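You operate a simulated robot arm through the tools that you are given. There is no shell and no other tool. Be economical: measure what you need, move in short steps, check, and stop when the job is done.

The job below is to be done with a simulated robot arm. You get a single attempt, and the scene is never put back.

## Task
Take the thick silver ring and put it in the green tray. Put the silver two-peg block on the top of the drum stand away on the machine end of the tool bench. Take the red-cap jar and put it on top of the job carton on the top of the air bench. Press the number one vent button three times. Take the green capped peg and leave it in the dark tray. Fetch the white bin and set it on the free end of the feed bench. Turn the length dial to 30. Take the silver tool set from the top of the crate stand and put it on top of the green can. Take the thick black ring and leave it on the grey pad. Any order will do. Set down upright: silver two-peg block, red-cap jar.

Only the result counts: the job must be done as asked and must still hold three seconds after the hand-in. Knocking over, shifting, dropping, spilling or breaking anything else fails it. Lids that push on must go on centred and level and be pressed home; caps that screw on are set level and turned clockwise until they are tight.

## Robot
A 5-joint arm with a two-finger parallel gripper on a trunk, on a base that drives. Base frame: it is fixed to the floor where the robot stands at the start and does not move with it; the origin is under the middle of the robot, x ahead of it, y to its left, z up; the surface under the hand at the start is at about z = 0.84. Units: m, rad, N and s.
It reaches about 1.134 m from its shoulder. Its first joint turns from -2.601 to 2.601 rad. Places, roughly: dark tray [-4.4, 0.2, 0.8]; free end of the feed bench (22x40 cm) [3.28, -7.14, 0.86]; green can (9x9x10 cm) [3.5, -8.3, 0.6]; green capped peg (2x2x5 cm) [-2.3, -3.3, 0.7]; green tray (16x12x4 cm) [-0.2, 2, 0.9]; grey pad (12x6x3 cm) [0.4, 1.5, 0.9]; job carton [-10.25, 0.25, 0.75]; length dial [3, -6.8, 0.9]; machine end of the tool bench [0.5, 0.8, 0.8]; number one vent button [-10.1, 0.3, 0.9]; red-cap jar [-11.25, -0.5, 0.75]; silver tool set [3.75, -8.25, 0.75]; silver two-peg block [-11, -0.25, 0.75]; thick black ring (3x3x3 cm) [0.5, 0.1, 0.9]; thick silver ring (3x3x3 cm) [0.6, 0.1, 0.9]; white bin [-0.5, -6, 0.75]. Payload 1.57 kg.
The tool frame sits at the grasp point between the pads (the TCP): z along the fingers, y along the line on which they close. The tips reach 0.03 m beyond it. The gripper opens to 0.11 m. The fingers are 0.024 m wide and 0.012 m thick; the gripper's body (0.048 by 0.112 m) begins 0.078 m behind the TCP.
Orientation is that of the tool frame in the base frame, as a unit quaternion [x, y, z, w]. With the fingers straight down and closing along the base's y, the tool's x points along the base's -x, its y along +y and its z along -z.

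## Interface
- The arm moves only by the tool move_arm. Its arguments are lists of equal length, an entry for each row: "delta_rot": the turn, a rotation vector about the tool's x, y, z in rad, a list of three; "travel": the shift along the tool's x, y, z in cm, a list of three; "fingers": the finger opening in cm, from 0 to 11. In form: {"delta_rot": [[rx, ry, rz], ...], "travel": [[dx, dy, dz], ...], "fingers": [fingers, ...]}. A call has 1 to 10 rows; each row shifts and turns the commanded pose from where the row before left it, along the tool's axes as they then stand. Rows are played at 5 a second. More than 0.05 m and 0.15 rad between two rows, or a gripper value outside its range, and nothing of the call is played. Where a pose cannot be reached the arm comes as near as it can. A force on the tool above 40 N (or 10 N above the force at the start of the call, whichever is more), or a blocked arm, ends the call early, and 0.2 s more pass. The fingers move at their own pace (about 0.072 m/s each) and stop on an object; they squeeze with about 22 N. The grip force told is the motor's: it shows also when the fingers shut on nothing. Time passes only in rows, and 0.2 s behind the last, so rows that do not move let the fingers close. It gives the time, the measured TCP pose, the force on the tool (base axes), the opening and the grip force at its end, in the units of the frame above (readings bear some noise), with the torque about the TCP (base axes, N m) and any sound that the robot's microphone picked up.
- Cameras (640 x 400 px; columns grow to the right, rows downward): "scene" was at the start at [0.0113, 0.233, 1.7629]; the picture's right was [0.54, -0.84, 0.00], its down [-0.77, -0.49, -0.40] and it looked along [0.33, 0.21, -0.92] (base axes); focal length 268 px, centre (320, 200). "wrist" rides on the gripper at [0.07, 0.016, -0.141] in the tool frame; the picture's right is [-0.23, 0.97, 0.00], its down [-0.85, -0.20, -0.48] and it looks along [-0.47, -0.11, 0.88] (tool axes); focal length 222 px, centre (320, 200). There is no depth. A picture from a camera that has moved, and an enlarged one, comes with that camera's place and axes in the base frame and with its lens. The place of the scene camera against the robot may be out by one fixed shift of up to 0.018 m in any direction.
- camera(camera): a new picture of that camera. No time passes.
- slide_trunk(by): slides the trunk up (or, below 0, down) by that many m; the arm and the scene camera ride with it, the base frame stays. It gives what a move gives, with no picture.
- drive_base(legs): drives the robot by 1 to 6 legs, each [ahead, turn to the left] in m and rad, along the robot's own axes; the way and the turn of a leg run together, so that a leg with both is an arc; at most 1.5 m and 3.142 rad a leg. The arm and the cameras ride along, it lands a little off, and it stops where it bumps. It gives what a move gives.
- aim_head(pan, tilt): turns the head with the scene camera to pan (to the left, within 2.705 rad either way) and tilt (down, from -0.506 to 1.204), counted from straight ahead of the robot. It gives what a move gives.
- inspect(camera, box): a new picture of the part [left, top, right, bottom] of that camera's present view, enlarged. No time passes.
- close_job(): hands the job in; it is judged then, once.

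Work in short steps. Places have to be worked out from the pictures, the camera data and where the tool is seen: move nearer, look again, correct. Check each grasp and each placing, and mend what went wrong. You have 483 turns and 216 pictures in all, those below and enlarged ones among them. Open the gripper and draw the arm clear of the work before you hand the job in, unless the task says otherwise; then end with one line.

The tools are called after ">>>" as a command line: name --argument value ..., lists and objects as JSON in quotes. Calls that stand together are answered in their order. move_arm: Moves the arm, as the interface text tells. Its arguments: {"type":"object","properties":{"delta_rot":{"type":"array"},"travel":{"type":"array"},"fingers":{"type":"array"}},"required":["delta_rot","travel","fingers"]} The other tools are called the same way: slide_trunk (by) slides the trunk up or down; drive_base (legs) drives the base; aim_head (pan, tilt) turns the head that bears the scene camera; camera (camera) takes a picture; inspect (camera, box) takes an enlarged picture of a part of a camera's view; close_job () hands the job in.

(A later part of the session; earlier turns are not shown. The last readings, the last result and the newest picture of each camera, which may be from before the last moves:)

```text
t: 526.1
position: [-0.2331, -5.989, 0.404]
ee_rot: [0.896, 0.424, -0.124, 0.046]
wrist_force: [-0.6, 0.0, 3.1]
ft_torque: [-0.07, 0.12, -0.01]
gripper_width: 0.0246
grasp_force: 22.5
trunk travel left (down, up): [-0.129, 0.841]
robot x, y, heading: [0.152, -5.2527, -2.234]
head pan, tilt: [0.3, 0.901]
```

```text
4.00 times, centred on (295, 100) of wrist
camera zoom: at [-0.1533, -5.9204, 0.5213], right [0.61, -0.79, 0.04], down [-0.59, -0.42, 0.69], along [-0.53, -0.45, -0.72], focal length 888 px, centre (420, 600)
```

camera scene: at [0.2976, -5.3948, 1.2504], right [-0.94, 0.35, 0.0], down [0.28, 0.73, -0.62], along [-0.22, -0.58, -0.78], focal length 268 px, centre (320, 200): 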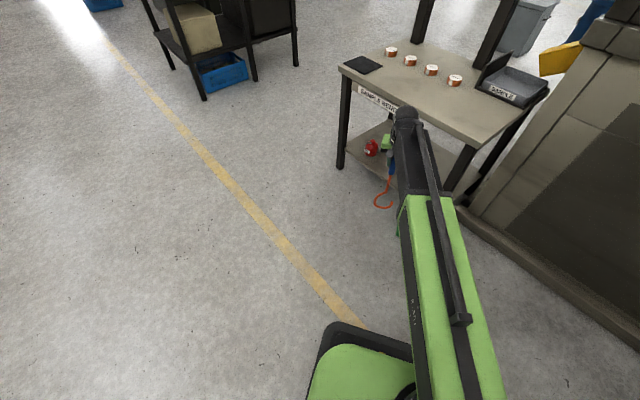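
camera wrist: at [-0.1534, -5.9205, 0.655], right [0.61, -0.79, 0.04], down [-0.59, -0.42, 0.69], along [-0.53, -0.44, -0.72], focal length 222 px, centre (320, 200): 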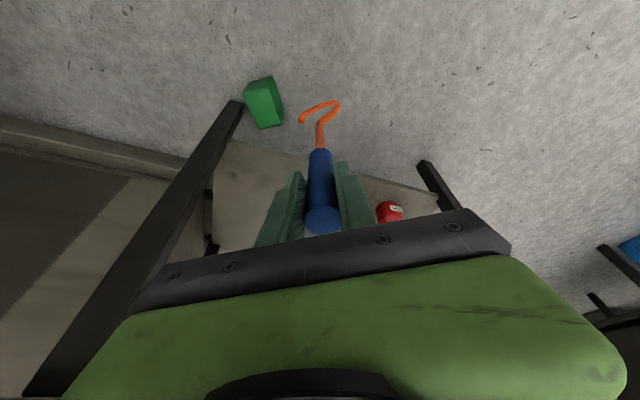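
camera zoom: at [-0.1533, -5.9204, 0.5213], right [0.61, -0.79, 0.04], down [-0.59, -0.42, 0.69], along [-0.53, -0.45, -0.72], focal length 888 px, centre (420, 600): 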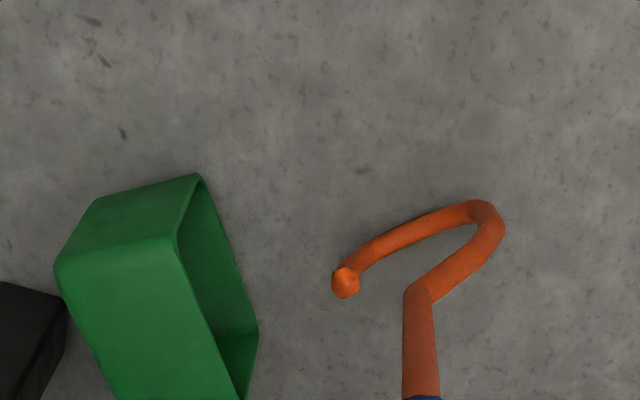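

The hook touches the floor; raise 4 mm and slide the tip into the mouth under the top wall.

>>> slide_trunk --by 0.004

>>> move_arm --delta_rot '[[0, 0, 0], [0, 0, 0], [0, 0, 0], [0, 0, 0]]' --travel '[[0.15, -1.8, 0], [0.15, -1.8, 0], [0.15, -1.8, 0], [0.1, -1.5, 0]]' --fingers '[1, 1, 1, 1]'

>>> inspect --camera "wrist" --box '[220, 50, 370, 150]'

```text
t: 526.7
position: [-0.2339, -5.9881, 0.407]
ee_rot: [0.896, 0.424, -0.124, 0.045]
wrist_force: [-0.5, -0.2, -1.7]
ft_torque: [0.02, -0.04, -0.04]
gripper_width: 0.0245
grasp_force: 21.6
trunk travel left (down, up): [-0.133, 0.837]
robot x, y, heading: [0.1514, -5.2595, -2.23]
head pan, tilt: [0.3, 0.901]
```

```text
t: 527.7
position: [-0.2834, -5.9411, 0.4086]
ee_rot: [0.895, 0.426, -0.125, 0.047]
wrist_force: [0.1, -0.2, -0.1]
ft_torque: [0.01, 0.0, 0.01]
gripper_width: 0.0245
grasp_force: 22.3
trunk travel left (down, up): [-0.133, 0.837]
robot x, y, heading: [0.1482, -5.2582, -2.23]
head pan, tilt: [0.3, 0.901]
```

```text
4.00 times, centred on (295, 100) of wrist
camera zoom: at [-0.2036, -5.8725, 0.525], right [0.61, -0.79, 0.04], down [-0.59, -0.42, 0.69], along [-0.53, -0.45, -0.72], focal length 888 px, centre (420, 600)
```

zoom: 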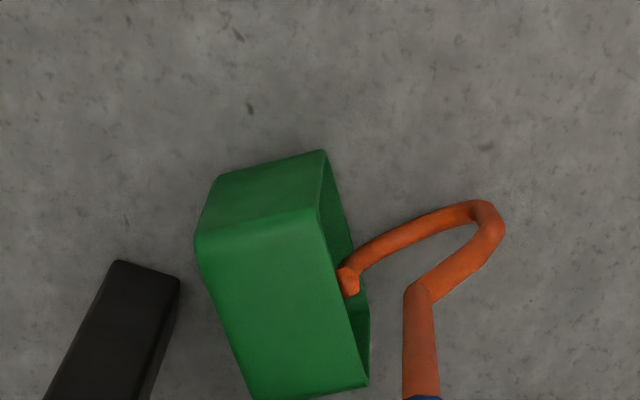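

The tip is going under the top wall. Continue ~4 cm inside.

>>> move_arm --delta_rot '[[0, 0, 0], [0, 0, 0], [0, 0, 0]]' --travel '[[-0.1, -1.35, 0], [-0.1, -1.35, 0], [-0.1, -1.35, 0]]' --fingers '[1, 1, 1]'

>>> inspect --camera "wrist" --box '[220, 50, 370, 150]'

```text
t: 528.5
position: [-0.3162, -5.9168, 0.407]
ee_rot: [0.896, 0.425, -0.124, 0.047]
wrist_force: [0.3, -1.1, 1.8]
ft_torque: [-0.26, -0.06, 0.07]
gripper_width: 0.0245
grasp_force: 22.0
trunk travel left (down, up): [-0.133, 0.837]
robot x, y, heading: [0.1495, -5.2536, -2.23]
head pan, tilt: [0.3, 0.901]
```

```text
4.00 times, centred on (295, 100) of wrist
camera zoom: at [-0.2364, -5.8492, 0.5252], right [0.61, -0.79, 0.04], down [-0.59, -0.42, 0.69], along [-0.53, -0.45, -0.72], focal length 888 px, centre (420, 600)
```

zoom: 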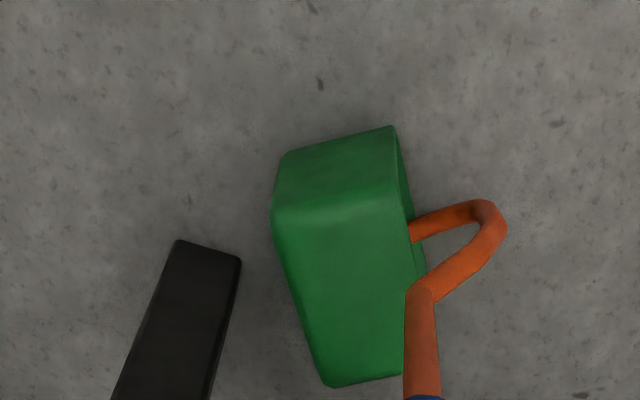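

The tip is ~4 cm inside. Lift slightly and see whether the bin hangs.

>>> slide_trunk --by 0.03

>>> inspect --camera "wrist" --box '[220, 50, 370, 150]'

```text
t: 529.2
position: [-0.3156, -5.9165, 0.438]
ee_rot: [0.896, 0.425, -0.123, 0.046]
wrist_force: [-0.8, -0.2, -1.7]
ft_torque: [0.03, -0.08, -0.02]
gripper_width: 0.0244
grasp_force: 21.9
trunk travel left (down, up): [-0.163, 0.807]
robot x, y, heading: [0.15, -5.2562, -2.229]
head pan, tilt: [0.3, 0.901]
```

```text
4.00 times, centred on (295, 100) of wrist
camera zoom: at [-0.2363, -5.8494, 0.555], right [0.61, -0.79, 0.04], down [-0.59, -0.42, 0.69], along [-0.53, -0.44, -0.72], focal length 888 px, centre (420, 600)
```

zoom: 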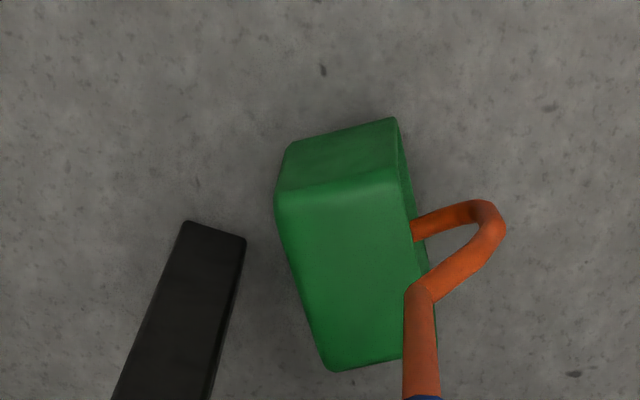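

>>> slide_trunk --by 0.03

>>> inspect --camera "wrist" --box '[220, 50, 370, 150]'

```text
t: 530.0
position: [-0.3152, -5.9177, 0.4668]
ee_rot: [0.896, 0.424, -0.124, 0.045]
wrist_force: [0.5, 0.4, -2.0]
ft_torque: [0.05, -0.16, -0.01]
gripper_width: 0.0244
grasp_force: 21.8
trunk travel left (down, up): [-0.193, 0.777]
robot x, y, heading: [0.1493, -5.2512, -2.232]
head pan, tilt: [0.3, 0.901]
```

```text
4.00 times, centred on (295, 100) of wrist
camera zoom: at [-0.2363, -5.8494, 0.585], right [0.61, -0.79, 0.04], down [-0.59, -0.42, 0.69], along [-0.53, -0.44, -0.72], focal length 888 px, centre (420, 600)
```

zoom: 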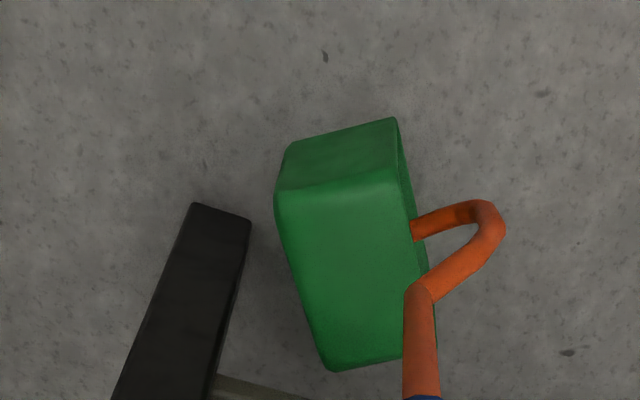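

The bin hangs on the hook. Draw it slowly away from the bench (inward 15 cm) with small steps.

>>> move_arm --delta_rot '[[0, 0, 0], [0, 0, 0], [0, 0, 0], [0, 0, 0], [0, 0, 0], [0, 0, 0], [0, 0, 0], [0, 0, 0], [0, 0, 0], [0, 0, 0]]' --travel '[[0.8, 0, -0.2], [1.45, 0, -0.4], [1.45, 0, -0.4], [1.45, 0, -0.4], [1.45, 0, -0.4], [1.45, 0, -0.4], [1.45, 0, -0.4], [1.45, 0, -0.4], [1.45, 0, -0.4], [0.8, 0, -0.2]]' --fingers '[1, 1, 1, 1, 1, 1, 1, 1, 1, 1]'

>>> camera --camera "wrist"

```text
t: 532.2
position: [-0.2288, -5.812, 0.4681]
ee_rot: [0.896, 0.424, -0.124, 0.045]
wrist_force: [-0.2, -0.3, -1.7]
ft_torque: [0.02, -0.1, 0.01]
gripper_width: 0.0244
grasp_force: 22.0
trunk travel left (down, up): [-0.193, 0.777]
robot x, y, heading: [0.1498, -5.2543, -2.232]
head pan, tilt: [0.3, 0.901]
```

```text
79 pictures are left
camera wrist: at [-0.1493, -5.7435, 0.585], right [0.61, -0.79, 0.04], down [-0.59, -0.42, 0.69], along [-0.53, -0.44, -0.72], focal length 222 px, centre (320, 200)
```

wrist: 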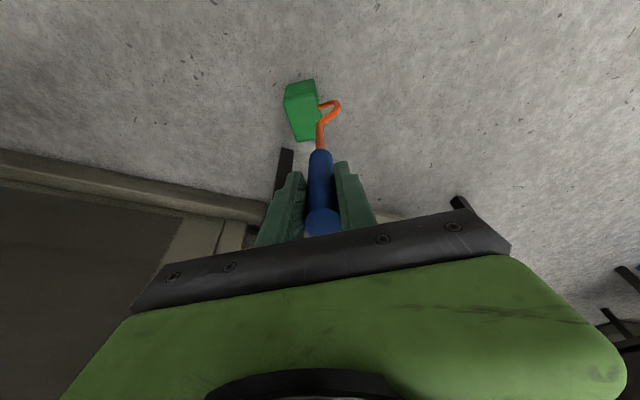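

Still hanging. Lift to above bench height.

>>> slide_trunk --by 0.4

>>> slide_trunk --by 0.28

>>> camera --camera "wrist"

```text
t: 536.0
position: [-0.2288, -5.8113, 0.8687]
ee_rot: [0.896, 0.424, -0.124, 0.046]
wrist_force: [-0.2, 0.2, -2.9]
ft_torque: [0.07, -0.17, -0.02]
gripper_width: 0.0246
grasp_force: 21.6
trunk travel left (down, up): [-0.593, 0.377]
robot x, y, heading: [0.1515, -5.2563, -2.23]
head pan, tilt: [0.3, 0.901]
```

```text
t: 538.8
position: [-0.2288, -5.8115, 1.1473]
ee_rot: [0.896, 0.424, -0.123, 0.046]
wrist_force: [-1.3, 0.1, -2.9]
ft_torque: [0.06, -0.16, 0.03]
gripper_width: 0.0243
grasp_force: 21.3
trunk travel left (down, up): [-0.873, 0.097]
robot x, y, heading: [0.1515, -5.2545, -2.228]
head pan, tilt: [0.3, 0.901]
```

```text
78 pictures are left
camera wrist: at [-0.1494, -5.7438, 1.2649], right [0.61, -0.79, 0.04], down [-0.59, -0.42, 0.69], along [-0.53, -0.44, -0.72], focal length 222 px, centre (320, 200)
```

wrist: 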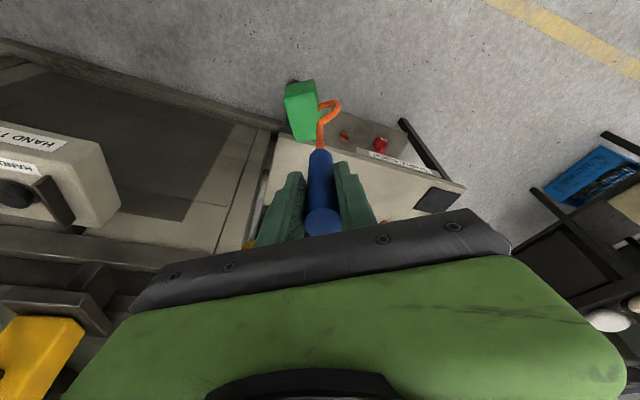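

Carry it slowly over the bench.

>>> move_arm --delta_rot '[[0, 0, 0], [0, 0, 0], [0, 0, 0], [0, 0, 0], [0, 0, 0], [0, 0, 0], [0, 0, 0], [0, 0, 0], [0, 0, 0], [0, 0, 0]]' --travel '[[-0.8, -0.13, 0.22], [-1.61, -0.26, 0.445], [-1.61, -0.26, 0.445], [-1.61, -0.26, 0.445], [-1.61, -0.26, 0.445], [-1.61, -0.26, 0.445], [-1.61, -0.26, 0.445], [-1.61, -0.26, 0.445], [-1.61, -0.26, 0.445], [-1.61, -0.26, 0.445]]' --fingers '[1, 1, 1, 1, 1, 1, 1, 1, 1, 1]'

>>> move_arm --delta_rot '[[0, 0, 0], [0, 0, 0], [0, 0, 0], [0, 0, 0], [0, 0, 0]]' --travel '[[-1.61, -0.26, 0.445], [-1.61, -0.26, 0.445], [-1.61, -0.26, 0.445], [-1.61, -0.26, 0.445], [-0.8, -0.13, 0.22]]' --fingers '[1, 1, 1, 1, 1]'

>>> camera --camera "wrist"

```text
t: 541.0
position: [-0.3489, -5.9185, 1.1469]
ee_rot: [0.896, 0.425, -0.123, 0.046]
wrist_force: [-0.2, 0.4, -2.7]
ft_torque: [0.06, -0.09, -0.01]
gripper_width: 0.0246
grasp_force: 22.9
trunk travel left (down, up): [-0.873, 0.097]
robot x, y, heading: [0.1537, -5.257, -2.234]
head pan, tilt: [0.3, 0.901]
```

```text
t: 542.2
position: [-0.4066, -5.9703, 1.1483]
ee_rot: [0.896, 0.424, -0.124, 0.045]
wrist_force: [-0.2, -0.5, -1.5]
ft_torque: [0.03, -0.09, 0.02]
gripper_width: 0.0245
grasp_force: 22.3
trunk travel left (down, up): [-0.873, 0.097]
robot x, y, heading: [0.1535, -5.2571, -2.232]
head pan, tilt: [0.3, 0.901]
```

```text
77 pictures are left
camera wrist: at [-0.3269, -5.9018, 1.2648], right [0.61, -0.79, 0.04], down [-0.59, -0.42, 0.69], along [-0.53, -0.44, -0.72], focal length 222 px, centre (320, 200)
```

wrist: 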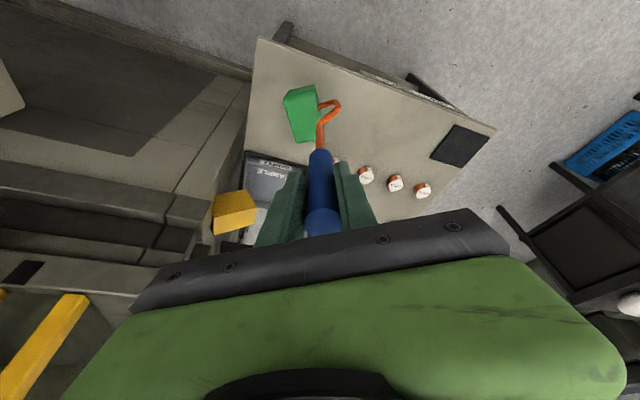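

Over the bench. Lower until it rests and the tip is free (TCP ≈1.057).

>>> slide_trunk --by -0.075

>>> slide_trunk --by -0.015

>>> inspect --camera "wrist" --box '[220, 50, 370, 150]'

```text
t: 543.3
position: [-0.4049, -5.9691, 1.0734]
ee_rot: [0.896, 0.425, -0.125, 0.045]
wrist_force: [-0.6, 0.0, -0.2]
ft_torque: [0.03, -0.04, -0.02]
gripper_width: 0.0247
grasp_force: 21.2
trunk travel left (down, up): [-0.798, 0.172]
robot x, y, heading: [0.1501, -5.2598, -2.228]
head pan, tilt: [0.3, 0.901]
```

```text
t: 544.0
position: [-0.4056, -5.9689, 1.0585]
ee_rot: [0.896, 0.424, -0.125, 0.046]
wrist_force: [1.4, 1.9, 8.2]
ft_torque: [0.08, -0.04, 0.0]
gripper_width: 0.0246
grasp_force: 21.6
trunk travel left (down, up): [-0.783, 0.187]
robot x, y, heading: [0.1526, -5.2573, -2.233]
head pan, tilt: [0.3, 0.901]
```

```text
4.00 times, centred on (295, 100) of wrist
camera zoom: at [-0.3258, -5.9006, 1.1759], right [0.61, -0.79, 0.04], down [-0.59, -0.42, 0.69], along [-0.53, -0.44, -0.72], focal length 888 px, centre (420, 600)
```

zoom: 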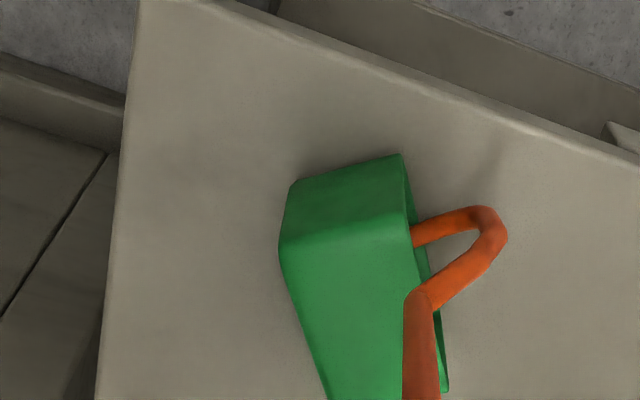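

The bin rests on the bench. Raise 5 mm and withdraw the hook from the mouth.

>>> slide_trunk --by 0.006

>>> move_arm --delta_rot '[[0, 0, 0], [0, 0, 0], [0, 0, 0], [0, 0, 0], [0, 0, 0], [0, 0, 0]]' --travel '[[0, 1.5, 0], [0, 1.8, 0], [0, 1.8, 0], [0, 1.8, 0], [0, 1.8, 0], [0, 1.8, 0]]' --fingers '[1, 1, 1, 1, 1, 1]'

>>> camera --camera "wrist"

```text
t: 544.5
position: [-0.4073, -5.9684, 1.064]
ee_rot: [0.896, 0.425, -0.124, 0.045]
wrist_force: [0.4, -0.1, -1.2]
ft_torque: [0.02, -0.01, 0.0]
gripper_width: 0.0248
grasp_force: 21.9
trunk travel left (down, up): [-0.789, 0.181]
robot x, y, heading: [0.1519, -5.2569, -2.233]
head pan, tilt: [0.3, 0.901]
```

```text
t: 545.9
position: [-0.325, -6.035, 1.0631]
ee_rot: [0.896, 0.425, -0.124, 0.044]
wrist_force: [-0.1, -0.6, -1.6]
ft_torque: [0.02, -0.01, 0.01]
gripper_width: 0.0246
grasp_force: 22.5
trunk travel left (down, up): [-0.789, 0.181]
robot x, y, heading: [0.1509, -5.2549, -2.232]
head pan, tilt: [0.3, 0.901]
```

```text
75 pictures are left
camera wrist: at [-0.245, -5.9677, 1.181], right [0.61, -0.79, 0.04], down [-0.59, -0.43, 0.69], along [-0.53, -0.44, -0.72], focal length 222 px, centre (320, 200)
```

wrist: 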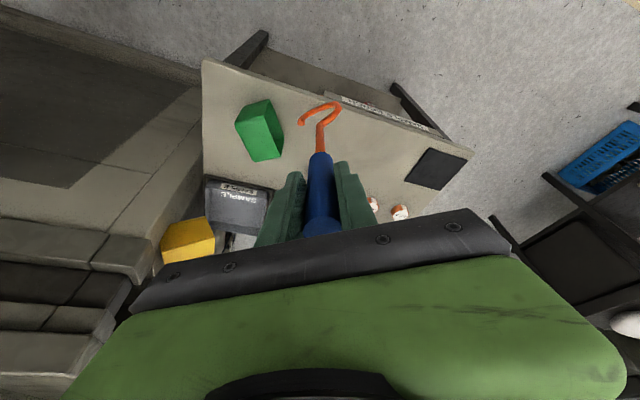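

Hook free; the bin lies safely on the bench. Now return the hook: raise, straighten, retract, and drive back to the hook station by the aisle (turning on the free side).

>>> slide_trunk --by 0.18

>>> move_arm --delta_rot '[[0, 0.13, 0], [0, 0.13, 0], [0, 0, 0], [0, 0, 0], [0, 0, 0], [0, 0, 0], [0, 0, 0]]' --travel '[[0, 0, 0], [0, 0, 0], [4.5, 0, 0], [4.5, 0, 0], [4.5, 0, 0], [4.5, 0, 0], [4.5, 0, 0]]' --fingers '[1, 1, 1, 1, 1, 1, 1]'

>>> drive_base --legs '[[-0.5, 0], [0, 0.884], [1.5, 0], [1.366, 0], [0, 1.88], [0, 1.88]]'

```text
t: 547.9
position: [-0.3252, -6.034, 1.2438]
ee_rot: [0.896, 0.424, -0.125, 0.045]
wrist_force: [-0.1, -0.4, -1.6]
ft_torque: [0.0, 0.02, -0.02]
gripper_width: 0.0245
grasp_force: 22.0
trunk travel left (down, up): [-0.969, 0.001]
robot x, y, heading: [0.1499, -5.255, -2.233]
head pan, tilt: [0.3, 0.901]
```

```text
t: 549.5
position: [-0.1808, -5.8582, 1.235]
ee_rot: [0.904, 0.428, -0.008, -0.01]
wrist_force: [1.3, 0.7, -1.8]
ft_torque: [0.0, 0.03, 0.0]
gripper_width: 0.0245
grasp_force: 21.4
out of reach, approached as far as the arm can: row 1
trunk travel left (down, up): [-0.969, 0.001]
robot x, y, heading: [0.1527, -5.2566, -2.235]
head pan, tilt: [0.3, 0.901]
```

```text
t: 576.2
position: [0.7321, -7.1003, 1.2357]
ee_rot: [0.846, -0.532, 0.002, -0.009]
wrist_force: [1.9, 0.8, -2.3]
ft_torque: [-0.07, 0.18, 0.04]
gripper_width: 0.0246
grasp_force: 21.5
trunk travel left (down, up): [-0.969, 0.001]
robot x, y, heading: [1.0621, -7.6904, 2.065]
head pan, tilt: [0.3, 0.901]
stopped in leg 6: the robot was blocked; the commanded pose is now the measured one
```

The base bumped something while turning. Look around before moving on.

>>> aim_head --pan 1.3 --tilt 1.0

>>> camera --camera "scene"

```text
t: 577.4
position: [0.7251, -7.1025, 1.2342]
ee_rot: [0.846, -0.532, 0.005, -0.01]
wrist_force: [0.2, 0.1, -0.9]
ft_torque: [0.0, 0.01, 0.0]
gripper_width: 0.0245
grasp_force: 22.4
trunk travel left (down, up): [-0.969, 0.001]
robot x, y, heading: [1.0625, -7.6921, 2.072]
head pan, tilt: [1.3, 1.0]
```

```text
74 pictures are left
camera scene: at [0.8807, -7.8256, 1.9493], right [-0.22, 0.97, 0.0], down [0.82, 0.19, -0.54], along [-0.53, -0.12, -0.84], focal length 268 px, centre (320, 200)
```

scene: 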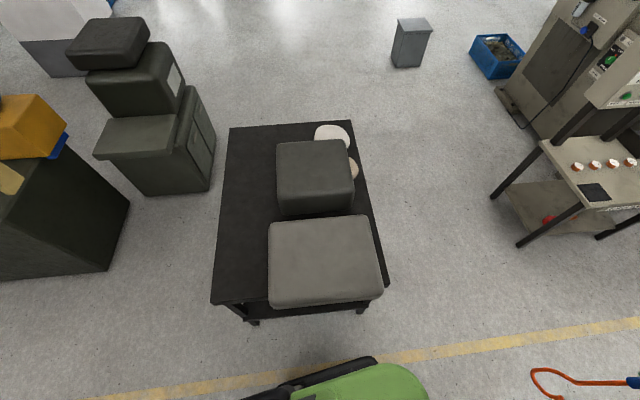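

The table stands undisturbed but close to the base's corner. Drive forward 0.2 m first, then finish the turn and go to the station.

>>> drive_base --legs '[[0.22, 0], [0, 0.36], [0.74, 0]]'

>>> move_arm --delta_rot '[[0, 0, 0.15], [0, 0, 0.15], [0, 0, 0.15], [0, 0, 0.15], [0, 0, 0.15], [0, 0, 0.15], [0, 0, 0.15], [0, 0, 0.15], [0, 0, 0.15], [0, 0, 0.15]]' --travel '[[0, 0, 0], [0, 0, 0], [0, 0, 0], [0, 0, 0], [0, 0, 0], [0, 0, 0], [0, 0, 0], [0, 0, 0], [0, 0, 0], [0, 0, 0]]' --fingers '[1, 1, 1, 1, 1, 1, 1, 1, 1, 1]'

```text
t: 583.8
position: [-0.1196, -6.5803, 1.2356]
ee_rot: [0.927, -0.375, 0.003, -0.011]
wrist_force: [-0.4, -0.4, -1.3]
ft_torque: [-0.05, -0.02, 0.01]
gripper_width: 0.0249
grasp_force: 22.4
trunk travel left (down, up): [-0.969, 0.001]
robot x, y, heading: [0.4023, -7.0106, 2.427]
head pan, tilt: [1.3, 1.0]
```

```text
t: 586.0
position: [-0.118, -6.5793, 1.2352]
ee_rot: [-0.422, 0.907, 0.006, 0.009]
wrist_force: [0.5, -0.2, -2.3]
ft_torque: [-0.01, 0.01, 0.03]
gripper_width: 0.0246
grasp_force: 22.0
trunk travel left (down, up): [-0.969, 0.001]
robot x, y, heading: [0.4041, -7.0129, 2.429]
head pan, tilt: [1.3, 1.0]
```

>>> move_arm --delta_rot '[[0, 0, 0.15], [0, 0, 0.15], [0, 0, 0.15], [0, 0, 0.15], [0, 0, 0.15], [0, 0, 0.15], [0, 0, 0.15], [0, 0, 0.15], [0, 0, 0.15], [0, 0, 0.15]]' --travel '[[0, 0, 0], [0, 0, 0], [0, 0, 0], [0, 0, 0], [0, 0, 0], [0, 0, 0], [0, 0, 0], [0, 0, 0], [0, 0, 0], [0, 0, 0]]' --fingers '[1, 1, 1, 1, 1, 1, 1, 1, 1, 1]'

```text
t: 588.2
position: [-0.1121, -6.5726, 1.2352]
ee_rot: [0.28, 0.96, 0.01, 0.002]
wrist_force: [0.5, 0.0, -1.1]
ft_torque: [-0.03, -0.02, 0.02]
gripper_width: 0.0246
grasp_force: 22.1
out of reach, approached as far as the arm can: row 10
trunk travel left (down, up): [-0.969, 0.001]
robot x, y, heading: [0.4051, -7.0125, 2.43]
head pan, tilt: [1.3, 1.0]
```

>>> move_arm --delta_rot '[[0, 0, 0], [0, 0, 0], [0, 0, 0], [0, 0, 0], [0, 0, 0], [0, 0, 0.05]]' --travel '[[4.28, 1.35, 0], [4.28, 1.35, 0], [4.28, 1.35, 0], [4.28, 1.35, 0], [4.28, 1.35, 0], [0, 0, 0]]' --fingers '[1, 1, 1, 1, 1, 1]'

>>> move_arm --delta_rot '[[-0.0178, 0.139, 0], [-0.0178, 0.139, 0], [-0.0178, 0.139, 0], [-0.0178, 0.139, 0], [-0.0178, 0.139, 0], [-0.0178, 0.139, 0], [-0.0178, 0.139, 0], [-0.0178, 0.139, 0], [-0.0178, 0.139, 0], [-0.0178, 0.139, 0]]' --travel '[[0, 0, 0], [0, 0, 0], [0, 0, 0], [0, 0, 0], [0, 0, 0], [0, 0, 0], [0, 0, 0], [0, 0, 0], [0, 0, 0], [0, 0, 0]]' --fingers '[1, 1, 1, 1, 1, 1, 1, 1, 1, 1]'

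>>> camera --camera "wrist"

```text
t: 589.6
position: [-0.2559, -6.4005, 1.2358]
ee_rot: [0.301, 0.953, 0.009, 0.003]
wrist_force: [-0.7, 0.1, -1.3]
ft_torque: [-0.01, -0.01, -0.01]
gripper_width: 0.0246
grasp_force: 21.8
trunk travel left (down, up): [-0.969, 0.001]
robot x, y, heading: [0.4055, -7.0106, 2.424]
head pan, tilt: [1.3, 1.0]
```

```text
t: 591.8
position: [-0.2553, -6.4003, 1.4338]
ee_rot: [0.225, 0.73, 0.278, -0.582]
wrist_force: [0.1, -0.2, -1.0]
ft_torque: [-0.09, -0.08, 0.0]
gripper_width: 0.0245
grasp_force: 22.3
out of reach, approached as far as the arm can: row 2, 3, 4, 5, 6, 7, 8, 9, 10
trunk travel left (down, up): [-0.969, 0.001]
robot x, y, heading: [0.4048, -7.0128, 2.427]
head pan, tilt: [1.3, 1.0]
```

```text
73 pictures are left
camera wrist: at [-0.1594, -6.4824, 1.5272], right [0.69, 0.72, -0.08], down [0.4, -0.47, -0.78], along [-0.6, 0.5, -0.62], focal length 222 px, centre (320, 200)
```

wrist: 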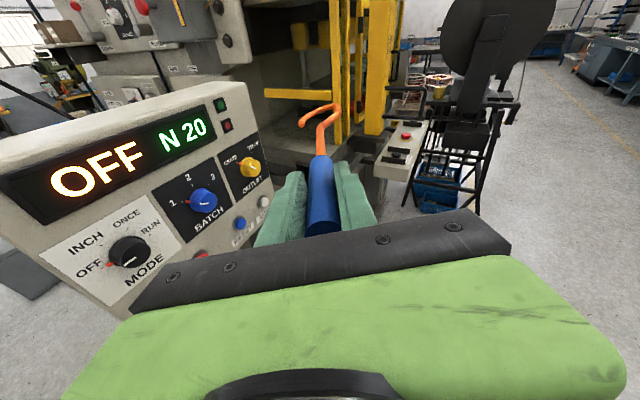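

The hook settled ~6.5° lower in the grip; pitch up a bit more so the rod is level, then lower.

>>> move_arm --delta_rot '[[-0.0146, 0.114, 0]]' --travel '[[0, 0, 0]]' --fingers '[1]'

>>> slide_trunk --by -0.4

>>> slide_trunk --by -0.3

>>> camera --camera "wrist"

```text
t: 592.2
position: [-0.2554, -6.3984, 1.4619]
ee_rot: [0.214, 0.693, 0.296, -0.622]
wrist_force: [-0.1, 0.3, -0.9]
ft_torque: [-0.11, -0.1, 0.01]
gripper_width: 0.0244
grasp_force: 22.3
out of reach, approached as far as the arm can: row 1
trunk travel left (down, up): [-0.969, 0.001]
robot x, y, heading: [0.4063, -7.0101, 2.431]
head pan, tilt: [1.3, 1.0]
```

```text
t: 596.1
position: [-0.2563, -6.4011, 1.0609]
ee_rot: [0.213, 0.694, 0.295, -0.621]
wrist_force: [-1.0, -0.2, -1.4]
ft_torque: [-0.07, -0.08, -0.01]
gripper_width: 0.0244
grasp_force: 21.5
trunk travel left (down, up): [-0.569, 0.401]
robot x, y, heading: [0.4017, -7.0079, 2.431]
head pan, tilt: [1.3, 1.0]
```

```text
t: 599.1
position: [-0.2558, -6.3992, 0.7605]
ee_rot: [0.213, 0.694, 0.295, -0.621]
wrist_force: [-0.6, -0.2, -2.3]
ft_torque: [-0.1, -0.1, 0.01]
gripper_width: 0.0245
grasp_force: 21.9
trunk travel left (down, up): [-0.269, 0.701]
robot x, y, heading: [0.4069, -7.015, 2.426]
head pan, tilt: [1.3, 1.0]
```

```text
72 pictures are left
camera wrist: at [-0.1523, -6.4887, 0.8389], right [0.68, 0.73, -0.08], down [0.34, -0.41, -0.85], along [-0.65, 0.55, -0.52], focal length 222 px, centre (320, 200)
```

wrist: 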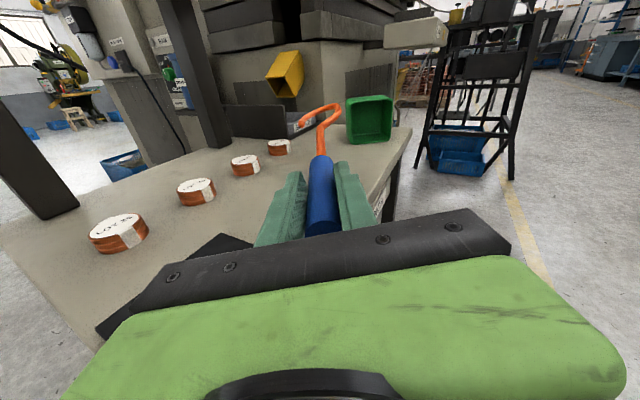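

Green bin's mouth faces this station – good. The hook will land clear of it. Lower onto the bench.

>>> slide_trunk --by -0.066

>>> slide_trunk --by -0.006

>>> slide_trunk --by -0.004

>>> camera --camera "wrist"

```text
t: 600.1
position: [-0.2554, -6.3986, 0.6942]
ee_rot: [0.214, 0.694, 0.296, -0.621]
wrist_force: [-0.7, 0.5, -1.0]
ft_torque: [-0.1, -0.11, -0.01]
gripper_width: 0.0246
grasp_force: 21.7
trunk travel left (down, up): [-0.203, 0.767]
robot x, y, heading: [0.4061, -7.0088, 2.424]
head pan, tilt: [1.3, 1.0]
```

```text
t: 600.7
position: [-0.2559, -6.3985, 0.6888]
ee_rot: [0.214, 0.694, 0.296, -0.621]
wrist_force: [1.2, 0.9, 0.6]
ft_torque: [0.29, 0.39, -0.04]
gripper_width: 0.0242
grasp_force: 22.2
trunk travel left (down, up): [-0.197, 0.773]
robot x, y, heading: [0.4048, -7.0127, 2.426]
head pan, tilt: [1.3, 1.0]
```

```text
t: 601.2
position: [-0.256, -6.3998, 0.6845]
ee_rot: [0.214, 0.694, 0.296, -0.621]
wrist_force: [0.9, 0.2, 0.0]
ft_torque: [0.26, 0.33, -0.19]
gripper_width: 0.0246
grasp_force: 21.7
trunk travel left (down, up): [-0.193, 0.777]
robot x, y, heading: [0.4067, -7.0079, 2.426]
head pan, tilt: [1.3, 1.0]
```

```text
71 pictures are left
camera wrist: at [-0.1521, -6.4887, 0.763], right [0.68, 0.73, -0.08], down [0.34, -0.41, -0.85], along [-0.65, 0.55, -0.52], focal length 222 px, centre (320, 200)
```

wrist: 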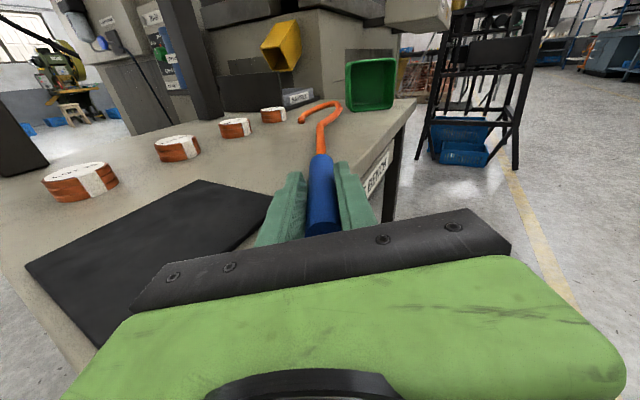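

Hook rests on the bench. Release and rise.

>>> move_arm --delta_rot '[[0, 0, 0], [0, 0, 0], [0, 0, 0]]' --travel '[[0, 0, 0], [0, 0, 0], [0, 0, 0]]' --fingers '[5, 5, 5]'

>>> slide_trunk --by 0.08

>>> camera --camera "wrist"

```text
t: 602.0
position: [-0.2549, -6.4002, 0.685]
ee_rot: [0.214, 0.694, 0.296, -0.621]
wrist_force: [0.2, -1.0, -0.3]
ft_torque: [0.03, 0.02, -0.03]
gripper_width: 0.0502
grasp_force: 0.1
trunk travel left (down, up): [-0.193, 0.777]
robot x, y, heading: [0.4089, -7.0162, 2.429]
head pan, tilt: [1.3, 1.0]
```

```text
t: 603.2
position: [-0.256, -6.4002, 0.7652]
ee_rot: [0.215, 0.693, 0.296, -0.621]
wrist_force: [0.6, -0.4, 0.8]
ft_torque: [0.03, 0.01, -0.02]
gripper_width: 0.0502
grasp_force: 0.1
trunk travel left (down, up): [-0.273, 0.697]
robot x, y, heading: [0.4062, -7.0106, 2.428]
head pan, tilt: [1.3, 1.0]
```

```text
70 pictures are left
camera wrist: at [-0.1522, -6.4888, 0.8429], right [0.68, 0.73, -0.08], down [0.34, -0.41, -0.85], along [-0.65, 0.55, -0.52], focal length 222 px, centre (320, 200)
```

wrist: 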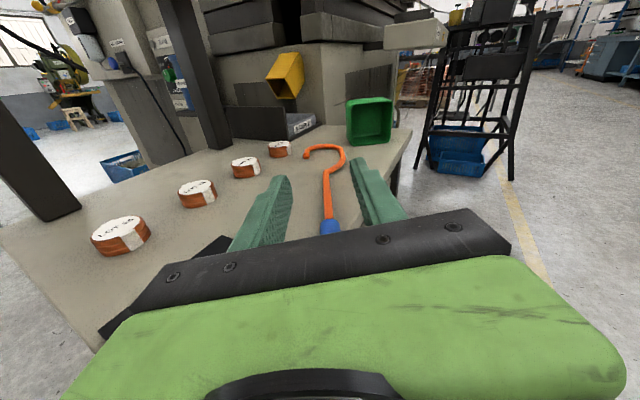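

Hook is laid. Next the green bin: I roll the tool 90° so the fingers close vertically and can pinch its top wall through the mouth. Raise a little, roll, and drive 0.27 m closer.

>>> slide_trunk --by 0.12

>>> move_arm --delta_rot '[[0, 0, -0.15], [0, 0, -0.15], [0, 0, -0.15], [0, 0, -0.15], [0, 0, -0.15], [0, 0, -0.15], [0, 0, -0.15], [0, 0, -0.15], [0, 0, -0.15], [0, 0, -0.15]]' --travel '[[0, 0, 0], [0, 0, 0], [0, 0, 0], [0, 0, 0], [0, 0, 0], [0, 0, 0], [0, 0, 0], [0, 0, 0], [0, 0, 0], [0, 0, 0]]' --fingers '[5, 5, 5, 5, 5, 5, 5, 5, 5, 5]'

>>> drive_base --legs '[[0.25, 0]]'

>>> camera --camera "wrist"

```text
t: 604.7
position: [-0.2572, -6.3989, 0.8847]
ee_rot: [0.214, 0.694, 0.297, -0.62]
wrist_force: [0.5, 0.1, 0.1]
ft_torque: [0.02, -0.01, -0.02]
gripper_width: 0.0501
grasp_force: 0.2
trunk travel left (down, up): [-0.393, 0.577]
robot x, y, heading: [0.4044, -7.0076, 2.426]
head pan, tilt: [1.3, 1.0]
```

```text
t: 606.9
position: [-0.2563, -6.3998, 0.8846]
ee_rot: [-0.318, 0.652, 0.64, -0.252]
wrist_force: [-0.1, -0.2, -0.1]
ft_torque: [0.0, -0.02, 0.03]
gripper_width: 0.0503
grasp_force: 0.0
trunk travel left (down, up): [-0.393, 0.577]
robot x, y, heading: [0.4076, -7.0097, 2.428]
head pan, tilt: [1.3, 1.0]
```

```text
t: 608.7
position: [-0.4469, -6.2345, 0.8841]
ee_rot: [-0.316, 0.653, 0.64, -0.252]
wrist_force: [0.4, 0.0, 0.4]
ft_torque: [0.02, 0.0, -0.05]
gripper_width: 0.0503
grasp_force: 0.1
trunk travel left (down, up): [-0.393, 0.577]
robot x, y, heading: [0.2101, -6.8479, 2.422]
head pan, tilt: [1.3, 1.0]
```

```text
69 pictures are left
camera wrist: at [-0.3918, -6.3808, 0.9029], right [0.07, 0.15, 0.99], down [0.94, 0.31, -0.11], along [-0.32, 0.94, -0.12], focal length 222 px, centre (320, 200)
```

wrist: 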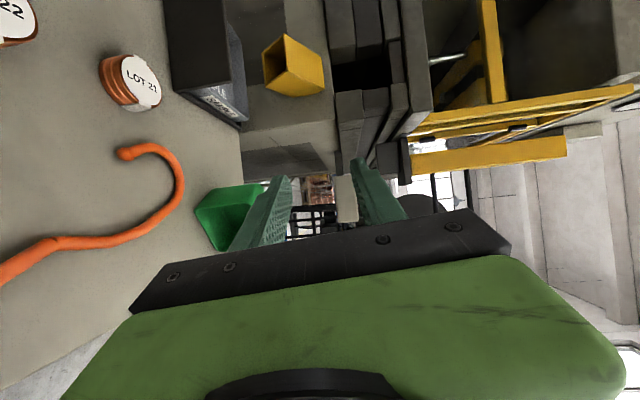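

Geometry clear. Move to the entry point in front of the mouth, yawing with the boom.

>>> move_arm --delta_rot '[[0, -0.04, 0], [0, -0.04, 0], [0, -0.04, 0], [0, -0.04, 0]]' --travel '[[-3.4, 0, 2.75], [-3.4, 0, 2.75], [-3.4, 0, 2.75], [-3.4, 0, 2.75]]' --fingers '[5, 5, 5, 5]'

>>> slide_trunk --by -0.1

>>> camera --camera "wrist"

```text
t: 609.7
position: [-0.425, -6.0583, 0.8888]
ee_rot: [-0.264, 0.671, 0.663, -0.201]
wrist_force: [-0.5, -1.0, -0.4]
ft_torque: [0.03, -0.02, 0.02]
gripper_width: 0.0501
grasp_force: 0.2
trunk travel left (down, up): [-0.393, 0.577]
robot x, y, heading: [0.2144, -6.8453, 2.424]
head pan, tilt: [1.3, 1.0]
```

```text
t: 611.0
position: [-0.425, -6.0578, 0.7886]
ee_rot: [-0.264, 0.671, 0.664, -0.201]
wrist_force: [0.0, -0.6, 0.1]
ft_torque: [-0.03, 0.0, 0.05]
gripper_width: 0.0501
grasp_force: 0.0
trunk travel left (down, up): [-0.293, 0.677]
robot x, y, heading: [0.2176, -6.8444, 2.424]
head pan, tilt: [1.3, 1.0]
```

```text
68 pictures are left
camera wrist: at [-0.395, -6.2138, 0.8038], right [0.09, 0.12, 0.99], down [0.98, 0.16, -0.11], along [-0.17, 0.98, -0.1], focal length 222 px, centre (320, 200)
```

wrist: 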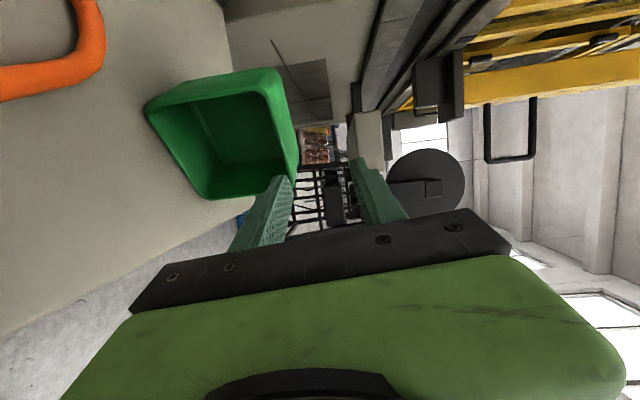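

Mouth located precisely: rim centre (-0.4815,-6.033), top wall z≈0.76. Align height and lateral position.

>>> slide_trunk --by -0.028

>>> move_arm --delta_rot '[[0, 0, 0], [0, 0, 0]]' --travel '[[1.77, 0, -0.34], [0.3, 0, 1.6]]' --fingers '[5, 5]'

>>> camera --camera "wrist"

```text
t: 611.8
position: [-0.4254, -6.0584, 0.7618]
ee_rot: [-0.264, 0.671, 0.664, -0.2]
wrist_force: [0.8, 0.0, -0.3]
ft_torque: [0.0, 0.05, -0.02]
gripper_width: 0.0501
grasp_force: 0.1
trunk travel left (down, up): [-0.265, 0.705]
robot x, y, heading: [0.2131, -6.8445, 2.427]
head pan, tilt: [1.3, 1.0]
```

```text
t: 612.4
position: [-0.4487, -6.0607, 0.7597]
ee_rot: [-0.263, 0.672, 0.663, -0.2]
wrist_force: [0.3, 0.2, 0.2]
ft_torque: [-0.03, -0.03, 0.03]
gripper_width: 0.0499
grasp_force: 0.0
trunk travel left (down, up): [-0.265, 0.705]
robot x, y, heading: [0.2175, -6.8465, 2.424]
head pan, tilt: [1.3, 1.0]
```

```text
67 pictures are left
camera wrist: at [-0.419, -6.2169, 0.7755], right [0.09, 0.12, 0.99], down [0.98, 0.16, -0.11], along [-0.17, 0.98, -0.11], focal length 222 px, centre (320, 200)
```

wrist: 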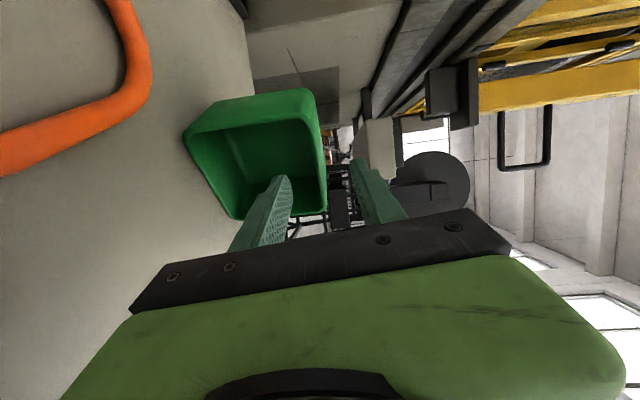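

The wall is between the fingers. Insert 5–6 cm.

>>> move_arm --delta_rot '[[0, 0, 0], [0, 0, 0], [0, 0, 0]]' --travel '[[0.55, 0, 1.9], [0.55, 0, 1.9], [0.55, 0, 1.7]]' --fingers '[5, 5, 5]'

>>> camera --camera "wrist"

```text
t: 613.1
position: [-0.4962, -6.0277, 0.7603]
ee_rot: [-0.264, 0.671, 0.663, -0.199]
wrist_force: [-0.2, 1.0, -0.3]
ft_torque: [0.0, 0.0, 0.0]
gripper_width: 0.0501
grasp_force: 0.0
out of reach, approached as far as the arm can: row 2
trunk travel left (down, up): [-0.265, 0.705]
robot x, y, heading: [0.2089, -6.848, 2.428]
head pan, tilt: [1.3, 1.0]
```

```text
66 pictures are left
camera wrist: at [-0.4656, -6.1833, 0.7755], right [0.09, 0.12, 0.99], down [0.98, 0.16, -0.11], along [-0.17, 0.98, -0.11], focal length 222 px, centre (320, 200)
```

wrist: 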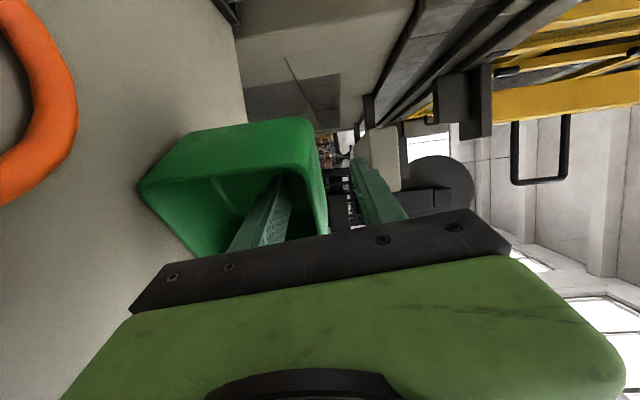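

One finger is inside. Close on the wall and lift slightly.

>>> move_arm --delta_rot '[[0, 0, 0], [0, 0, 0], [0, 0, 0], [0, 0, 0], [0, 0, 0]]' --travel '[[0, 0, 0], [0, 0, 0], [0, 0, 0], [0, 0, 0], [0, 0, 0]]' --fingers '[0, 0, 0, 0, 0]'

>>> slide_trunk --by 0.06

>>> camera --camera "wrist"

```text
t: 614.4
position: [-0.4966, -6.0288, 0.7618]
ee_rot: [-0.263, 0.671, 0.664, -0.2]
wrist_force: [-1.0, -0.9, 5.7]
ft_torque: [-0.21, 0.53, 0.05]
gripper_width: 0.0044
grasp_force: 21.7
trunk travel left (down, up): [-0.265, 0.705]
robot x, y, heading: [0.2145, -6.8466, 2.428]
head pan, tilt: [1.3, 1.0]
```

```text
t: 615.4
position: [-0.4947, -6.0284, 0.8194]
ee_rot: [-0.264, 0.671, 0.664, -0.199]
wrist_force: [-0.1, 0.4, -1.6]
ft_torque: [-0.02, -0.01, 0.01]
gripper_width: 0.0037
grasp_force: 22.3
trunk travel left (down, up): [-0.325, 0.645]
robot x, y, heading: [0.2117, -6.8473, 2.428]
head pan, tilt: [1.3, 1.0]
```

```text
65 pictures are left
camera wrist: at [-0.4657, -6.1836, 0.8353], right [0.09, 0.12, 0.99], down [0.98, 0.16, -0.11], along [-0.17, 0.98, -0.11], focal length 222 px, centre (320, 200)
```

wrist: 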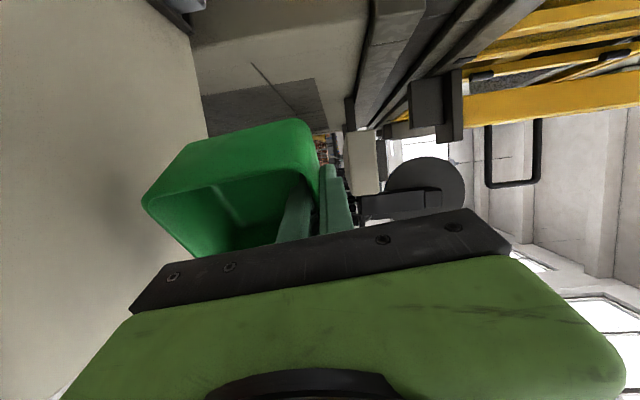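

Bin gripped by its wall. Raise, retract, and pitch the tool down to bring the bin upright.

>>> slide_trunk --by 0.3

>>> move_arm --delta_rot '[[0, 0, 0], [0, 0, 0], [0, 0, 0], [0, 0, 0], [0, 0, 0], [0, 0, 0]]' --travel '[[0, 0, -3.5], [0, 0, -3.5], [0, 0, -3.5], [0, 0, -3.5], [0, 0, -3.5], [0, 0, -3.5]]' --fingers '[0, 0, 0, 0, 0, 0]'

>>> move_arm --delta_rot '[[0.139, 0.0115, 0], [0.139, 0.0115, 0], [0.139, 0.0115, 0], [0.139, 0.0115, 0], [0.139, 0.0115, 0], [0.139, 0.0115, 0], [0.139, 0.0115, 0], [0.139, 0.0115, 0], [0.139, 0.0115, 0], [0.139, 0.0115, 0]]' --travel '[[0, 0, 0], [0, 0, 0], [0, 0, 0], [0, 0, 0], [0, 0, 0], [0, 0, 0], [0, 0, 0], [0, 0, 0], [0, 0, 0], [0, 0, 0]]' --fingers '[0, 0, 0, 0, 0, 0, 0, 0, 0, 0]'

```text
t: 618.4
position: [-0.4973, -6.0276, 1.1184]
ee_rot: [-0.263, 0.672, 0.663, -0.2]
wrist_force: [1.1, -0.2, -0.6]
ft_torque: [-0.03, 0.0, 0.01]
gripper_width: 0.0038
grasp_force: 22.1
trunk travel left (down, up): [-0.625, 0.345]
robot x, y, heading: [0.2171, -6.8472, 2.426]
head pan, tilt: [1.3, 1.0]
```

```text
t: 619.8
position: [-0.3664, -6.1952, 1.1203]
ee_rot: [-0.263, 0.671, 0.664, -0.2]
wrist_force: [-0.1, 0.1, -0.6]
ft_torque: [-0.02, -0.04, -0.01]
gripper_width: 0.0039
grasp_force: 21.8
out of reach, approached as far as the arm can: row 3, 6
trunk travel left (down, up): [-0.625, 0.345]
robot x, y, heading: [0.2127, -6.8501, 2.425]
head pan, tilt: [1.3, 1.0]
```

```text
t: 622.0
position: [-0.364, -6.192, 0.8952]
ee_rot: [-0.358, 0.929, 0.09, -0.026]
wrist_force: [-0.8, 0.1, -0.9]
ft_torque: [0.04, 0.05, 0.02]
gripper_width: 0.0037
grasp_force: 22.7
out of reach, approached as far as the arm can: row 1, 2, 3, 4, 5, 6, 7, 8, 9, 10
trunk travel left (down, up): [-0.625, 0.345]
robot x, y, heading: [0.2152, -6.8456, 2.425]
head pan, tilt: [1.3, 1.0]
```

>>> move_arm --delta_rot '[[0.12, 0.01, 0], [0.12, 0.01, 0]]' --travel '[[0, 0, 0], [0, 0, 0]]' --fingers '[0, 0]'

>>> camera --camera "wrist"

>>> aim_head --pan 0.0 --tilt 0.9

>>> camera --camera "scene"

```text
t: 622.5
position: [-0.3633, -6.1908, 0.8925]
ee_rot: [-0.36, 0.932, -0.025, 0.008]
wrist_force: [-0.3, 0.1, -1.6]
ft_torque: [0.05, 0.04, 0.03]
gripper_width: 0.0035
grasp_force: 21.9
out of reach, approached as far as the arm can: row 1
trunk travel left (down, up): [-0.625, 0.345]
robot x, y, heading: [0.2141, -6.8479, 2.426]
head pan, tilt: [1.3, 1.0]
```

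```text
64 pictures are left
camera wrist: at [-0.4325, -6.2208, 1.0316], right [-0.48, 0.87, -0.05], down [0.75, 0.45, 0.48], along [0.45, 0.2, -0.87], focal length 222 px, centre (320, 200)
```

wrist: 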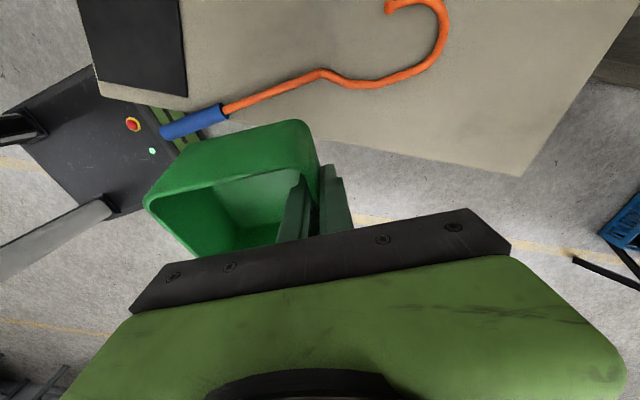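

```text
t: 624.0
position: [-0.3637, -6.1912, 0.8917]
ee_rot: [-0.36, 0.933, -0.024, 0.008]
wrist_force: [0.8, 0.0, -0.7]
ft_torque: [0.05, 0.1, 0.03]
gripper_width: 0.0036
grasp_force: 21.8
trunk travel left (down, up): [-0.625, 0.345]
robot x, y, heading: [0.2106, -6.8466, 2.43]
head pan, tilt: [0.0, 0.901]
```

```text
63 pictures are left
camera scene: at [0.0901, -6.954, 1.6124], right [0.66, 0.76, 0.0], down [0.59, -0.51, -0.62], along [-0.47, 0.41, -0.78], focal length 268 px, centre (320, 200)
```

scene: 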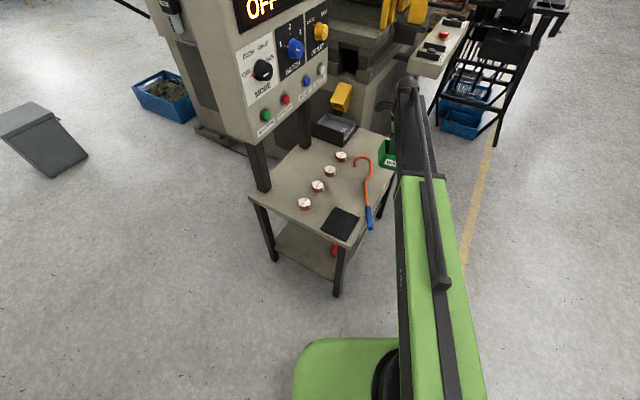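

>>> inspect --camera "scene" --box '[360, 120, 430, 180]'

```text
6.67 times, centred on (395, 150) of scene
camera zoom: at [0.0901, -6.954, 1.6124], right [0.66, 0.76, 0.0], down [0.59, -0.51, -0.62], along [-0.47, 0.41, -0.78], focal length 1790 px, centre (-180, 533)
```

zoom: 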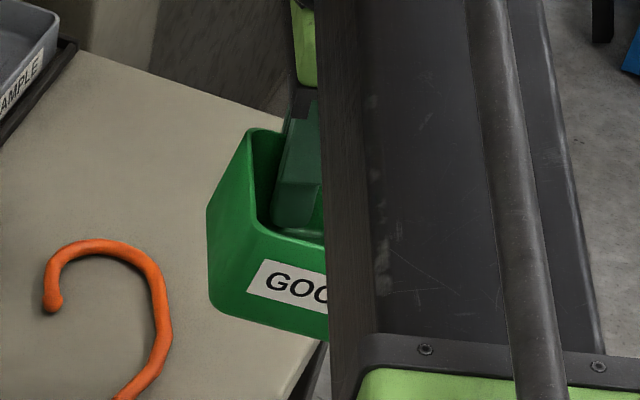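

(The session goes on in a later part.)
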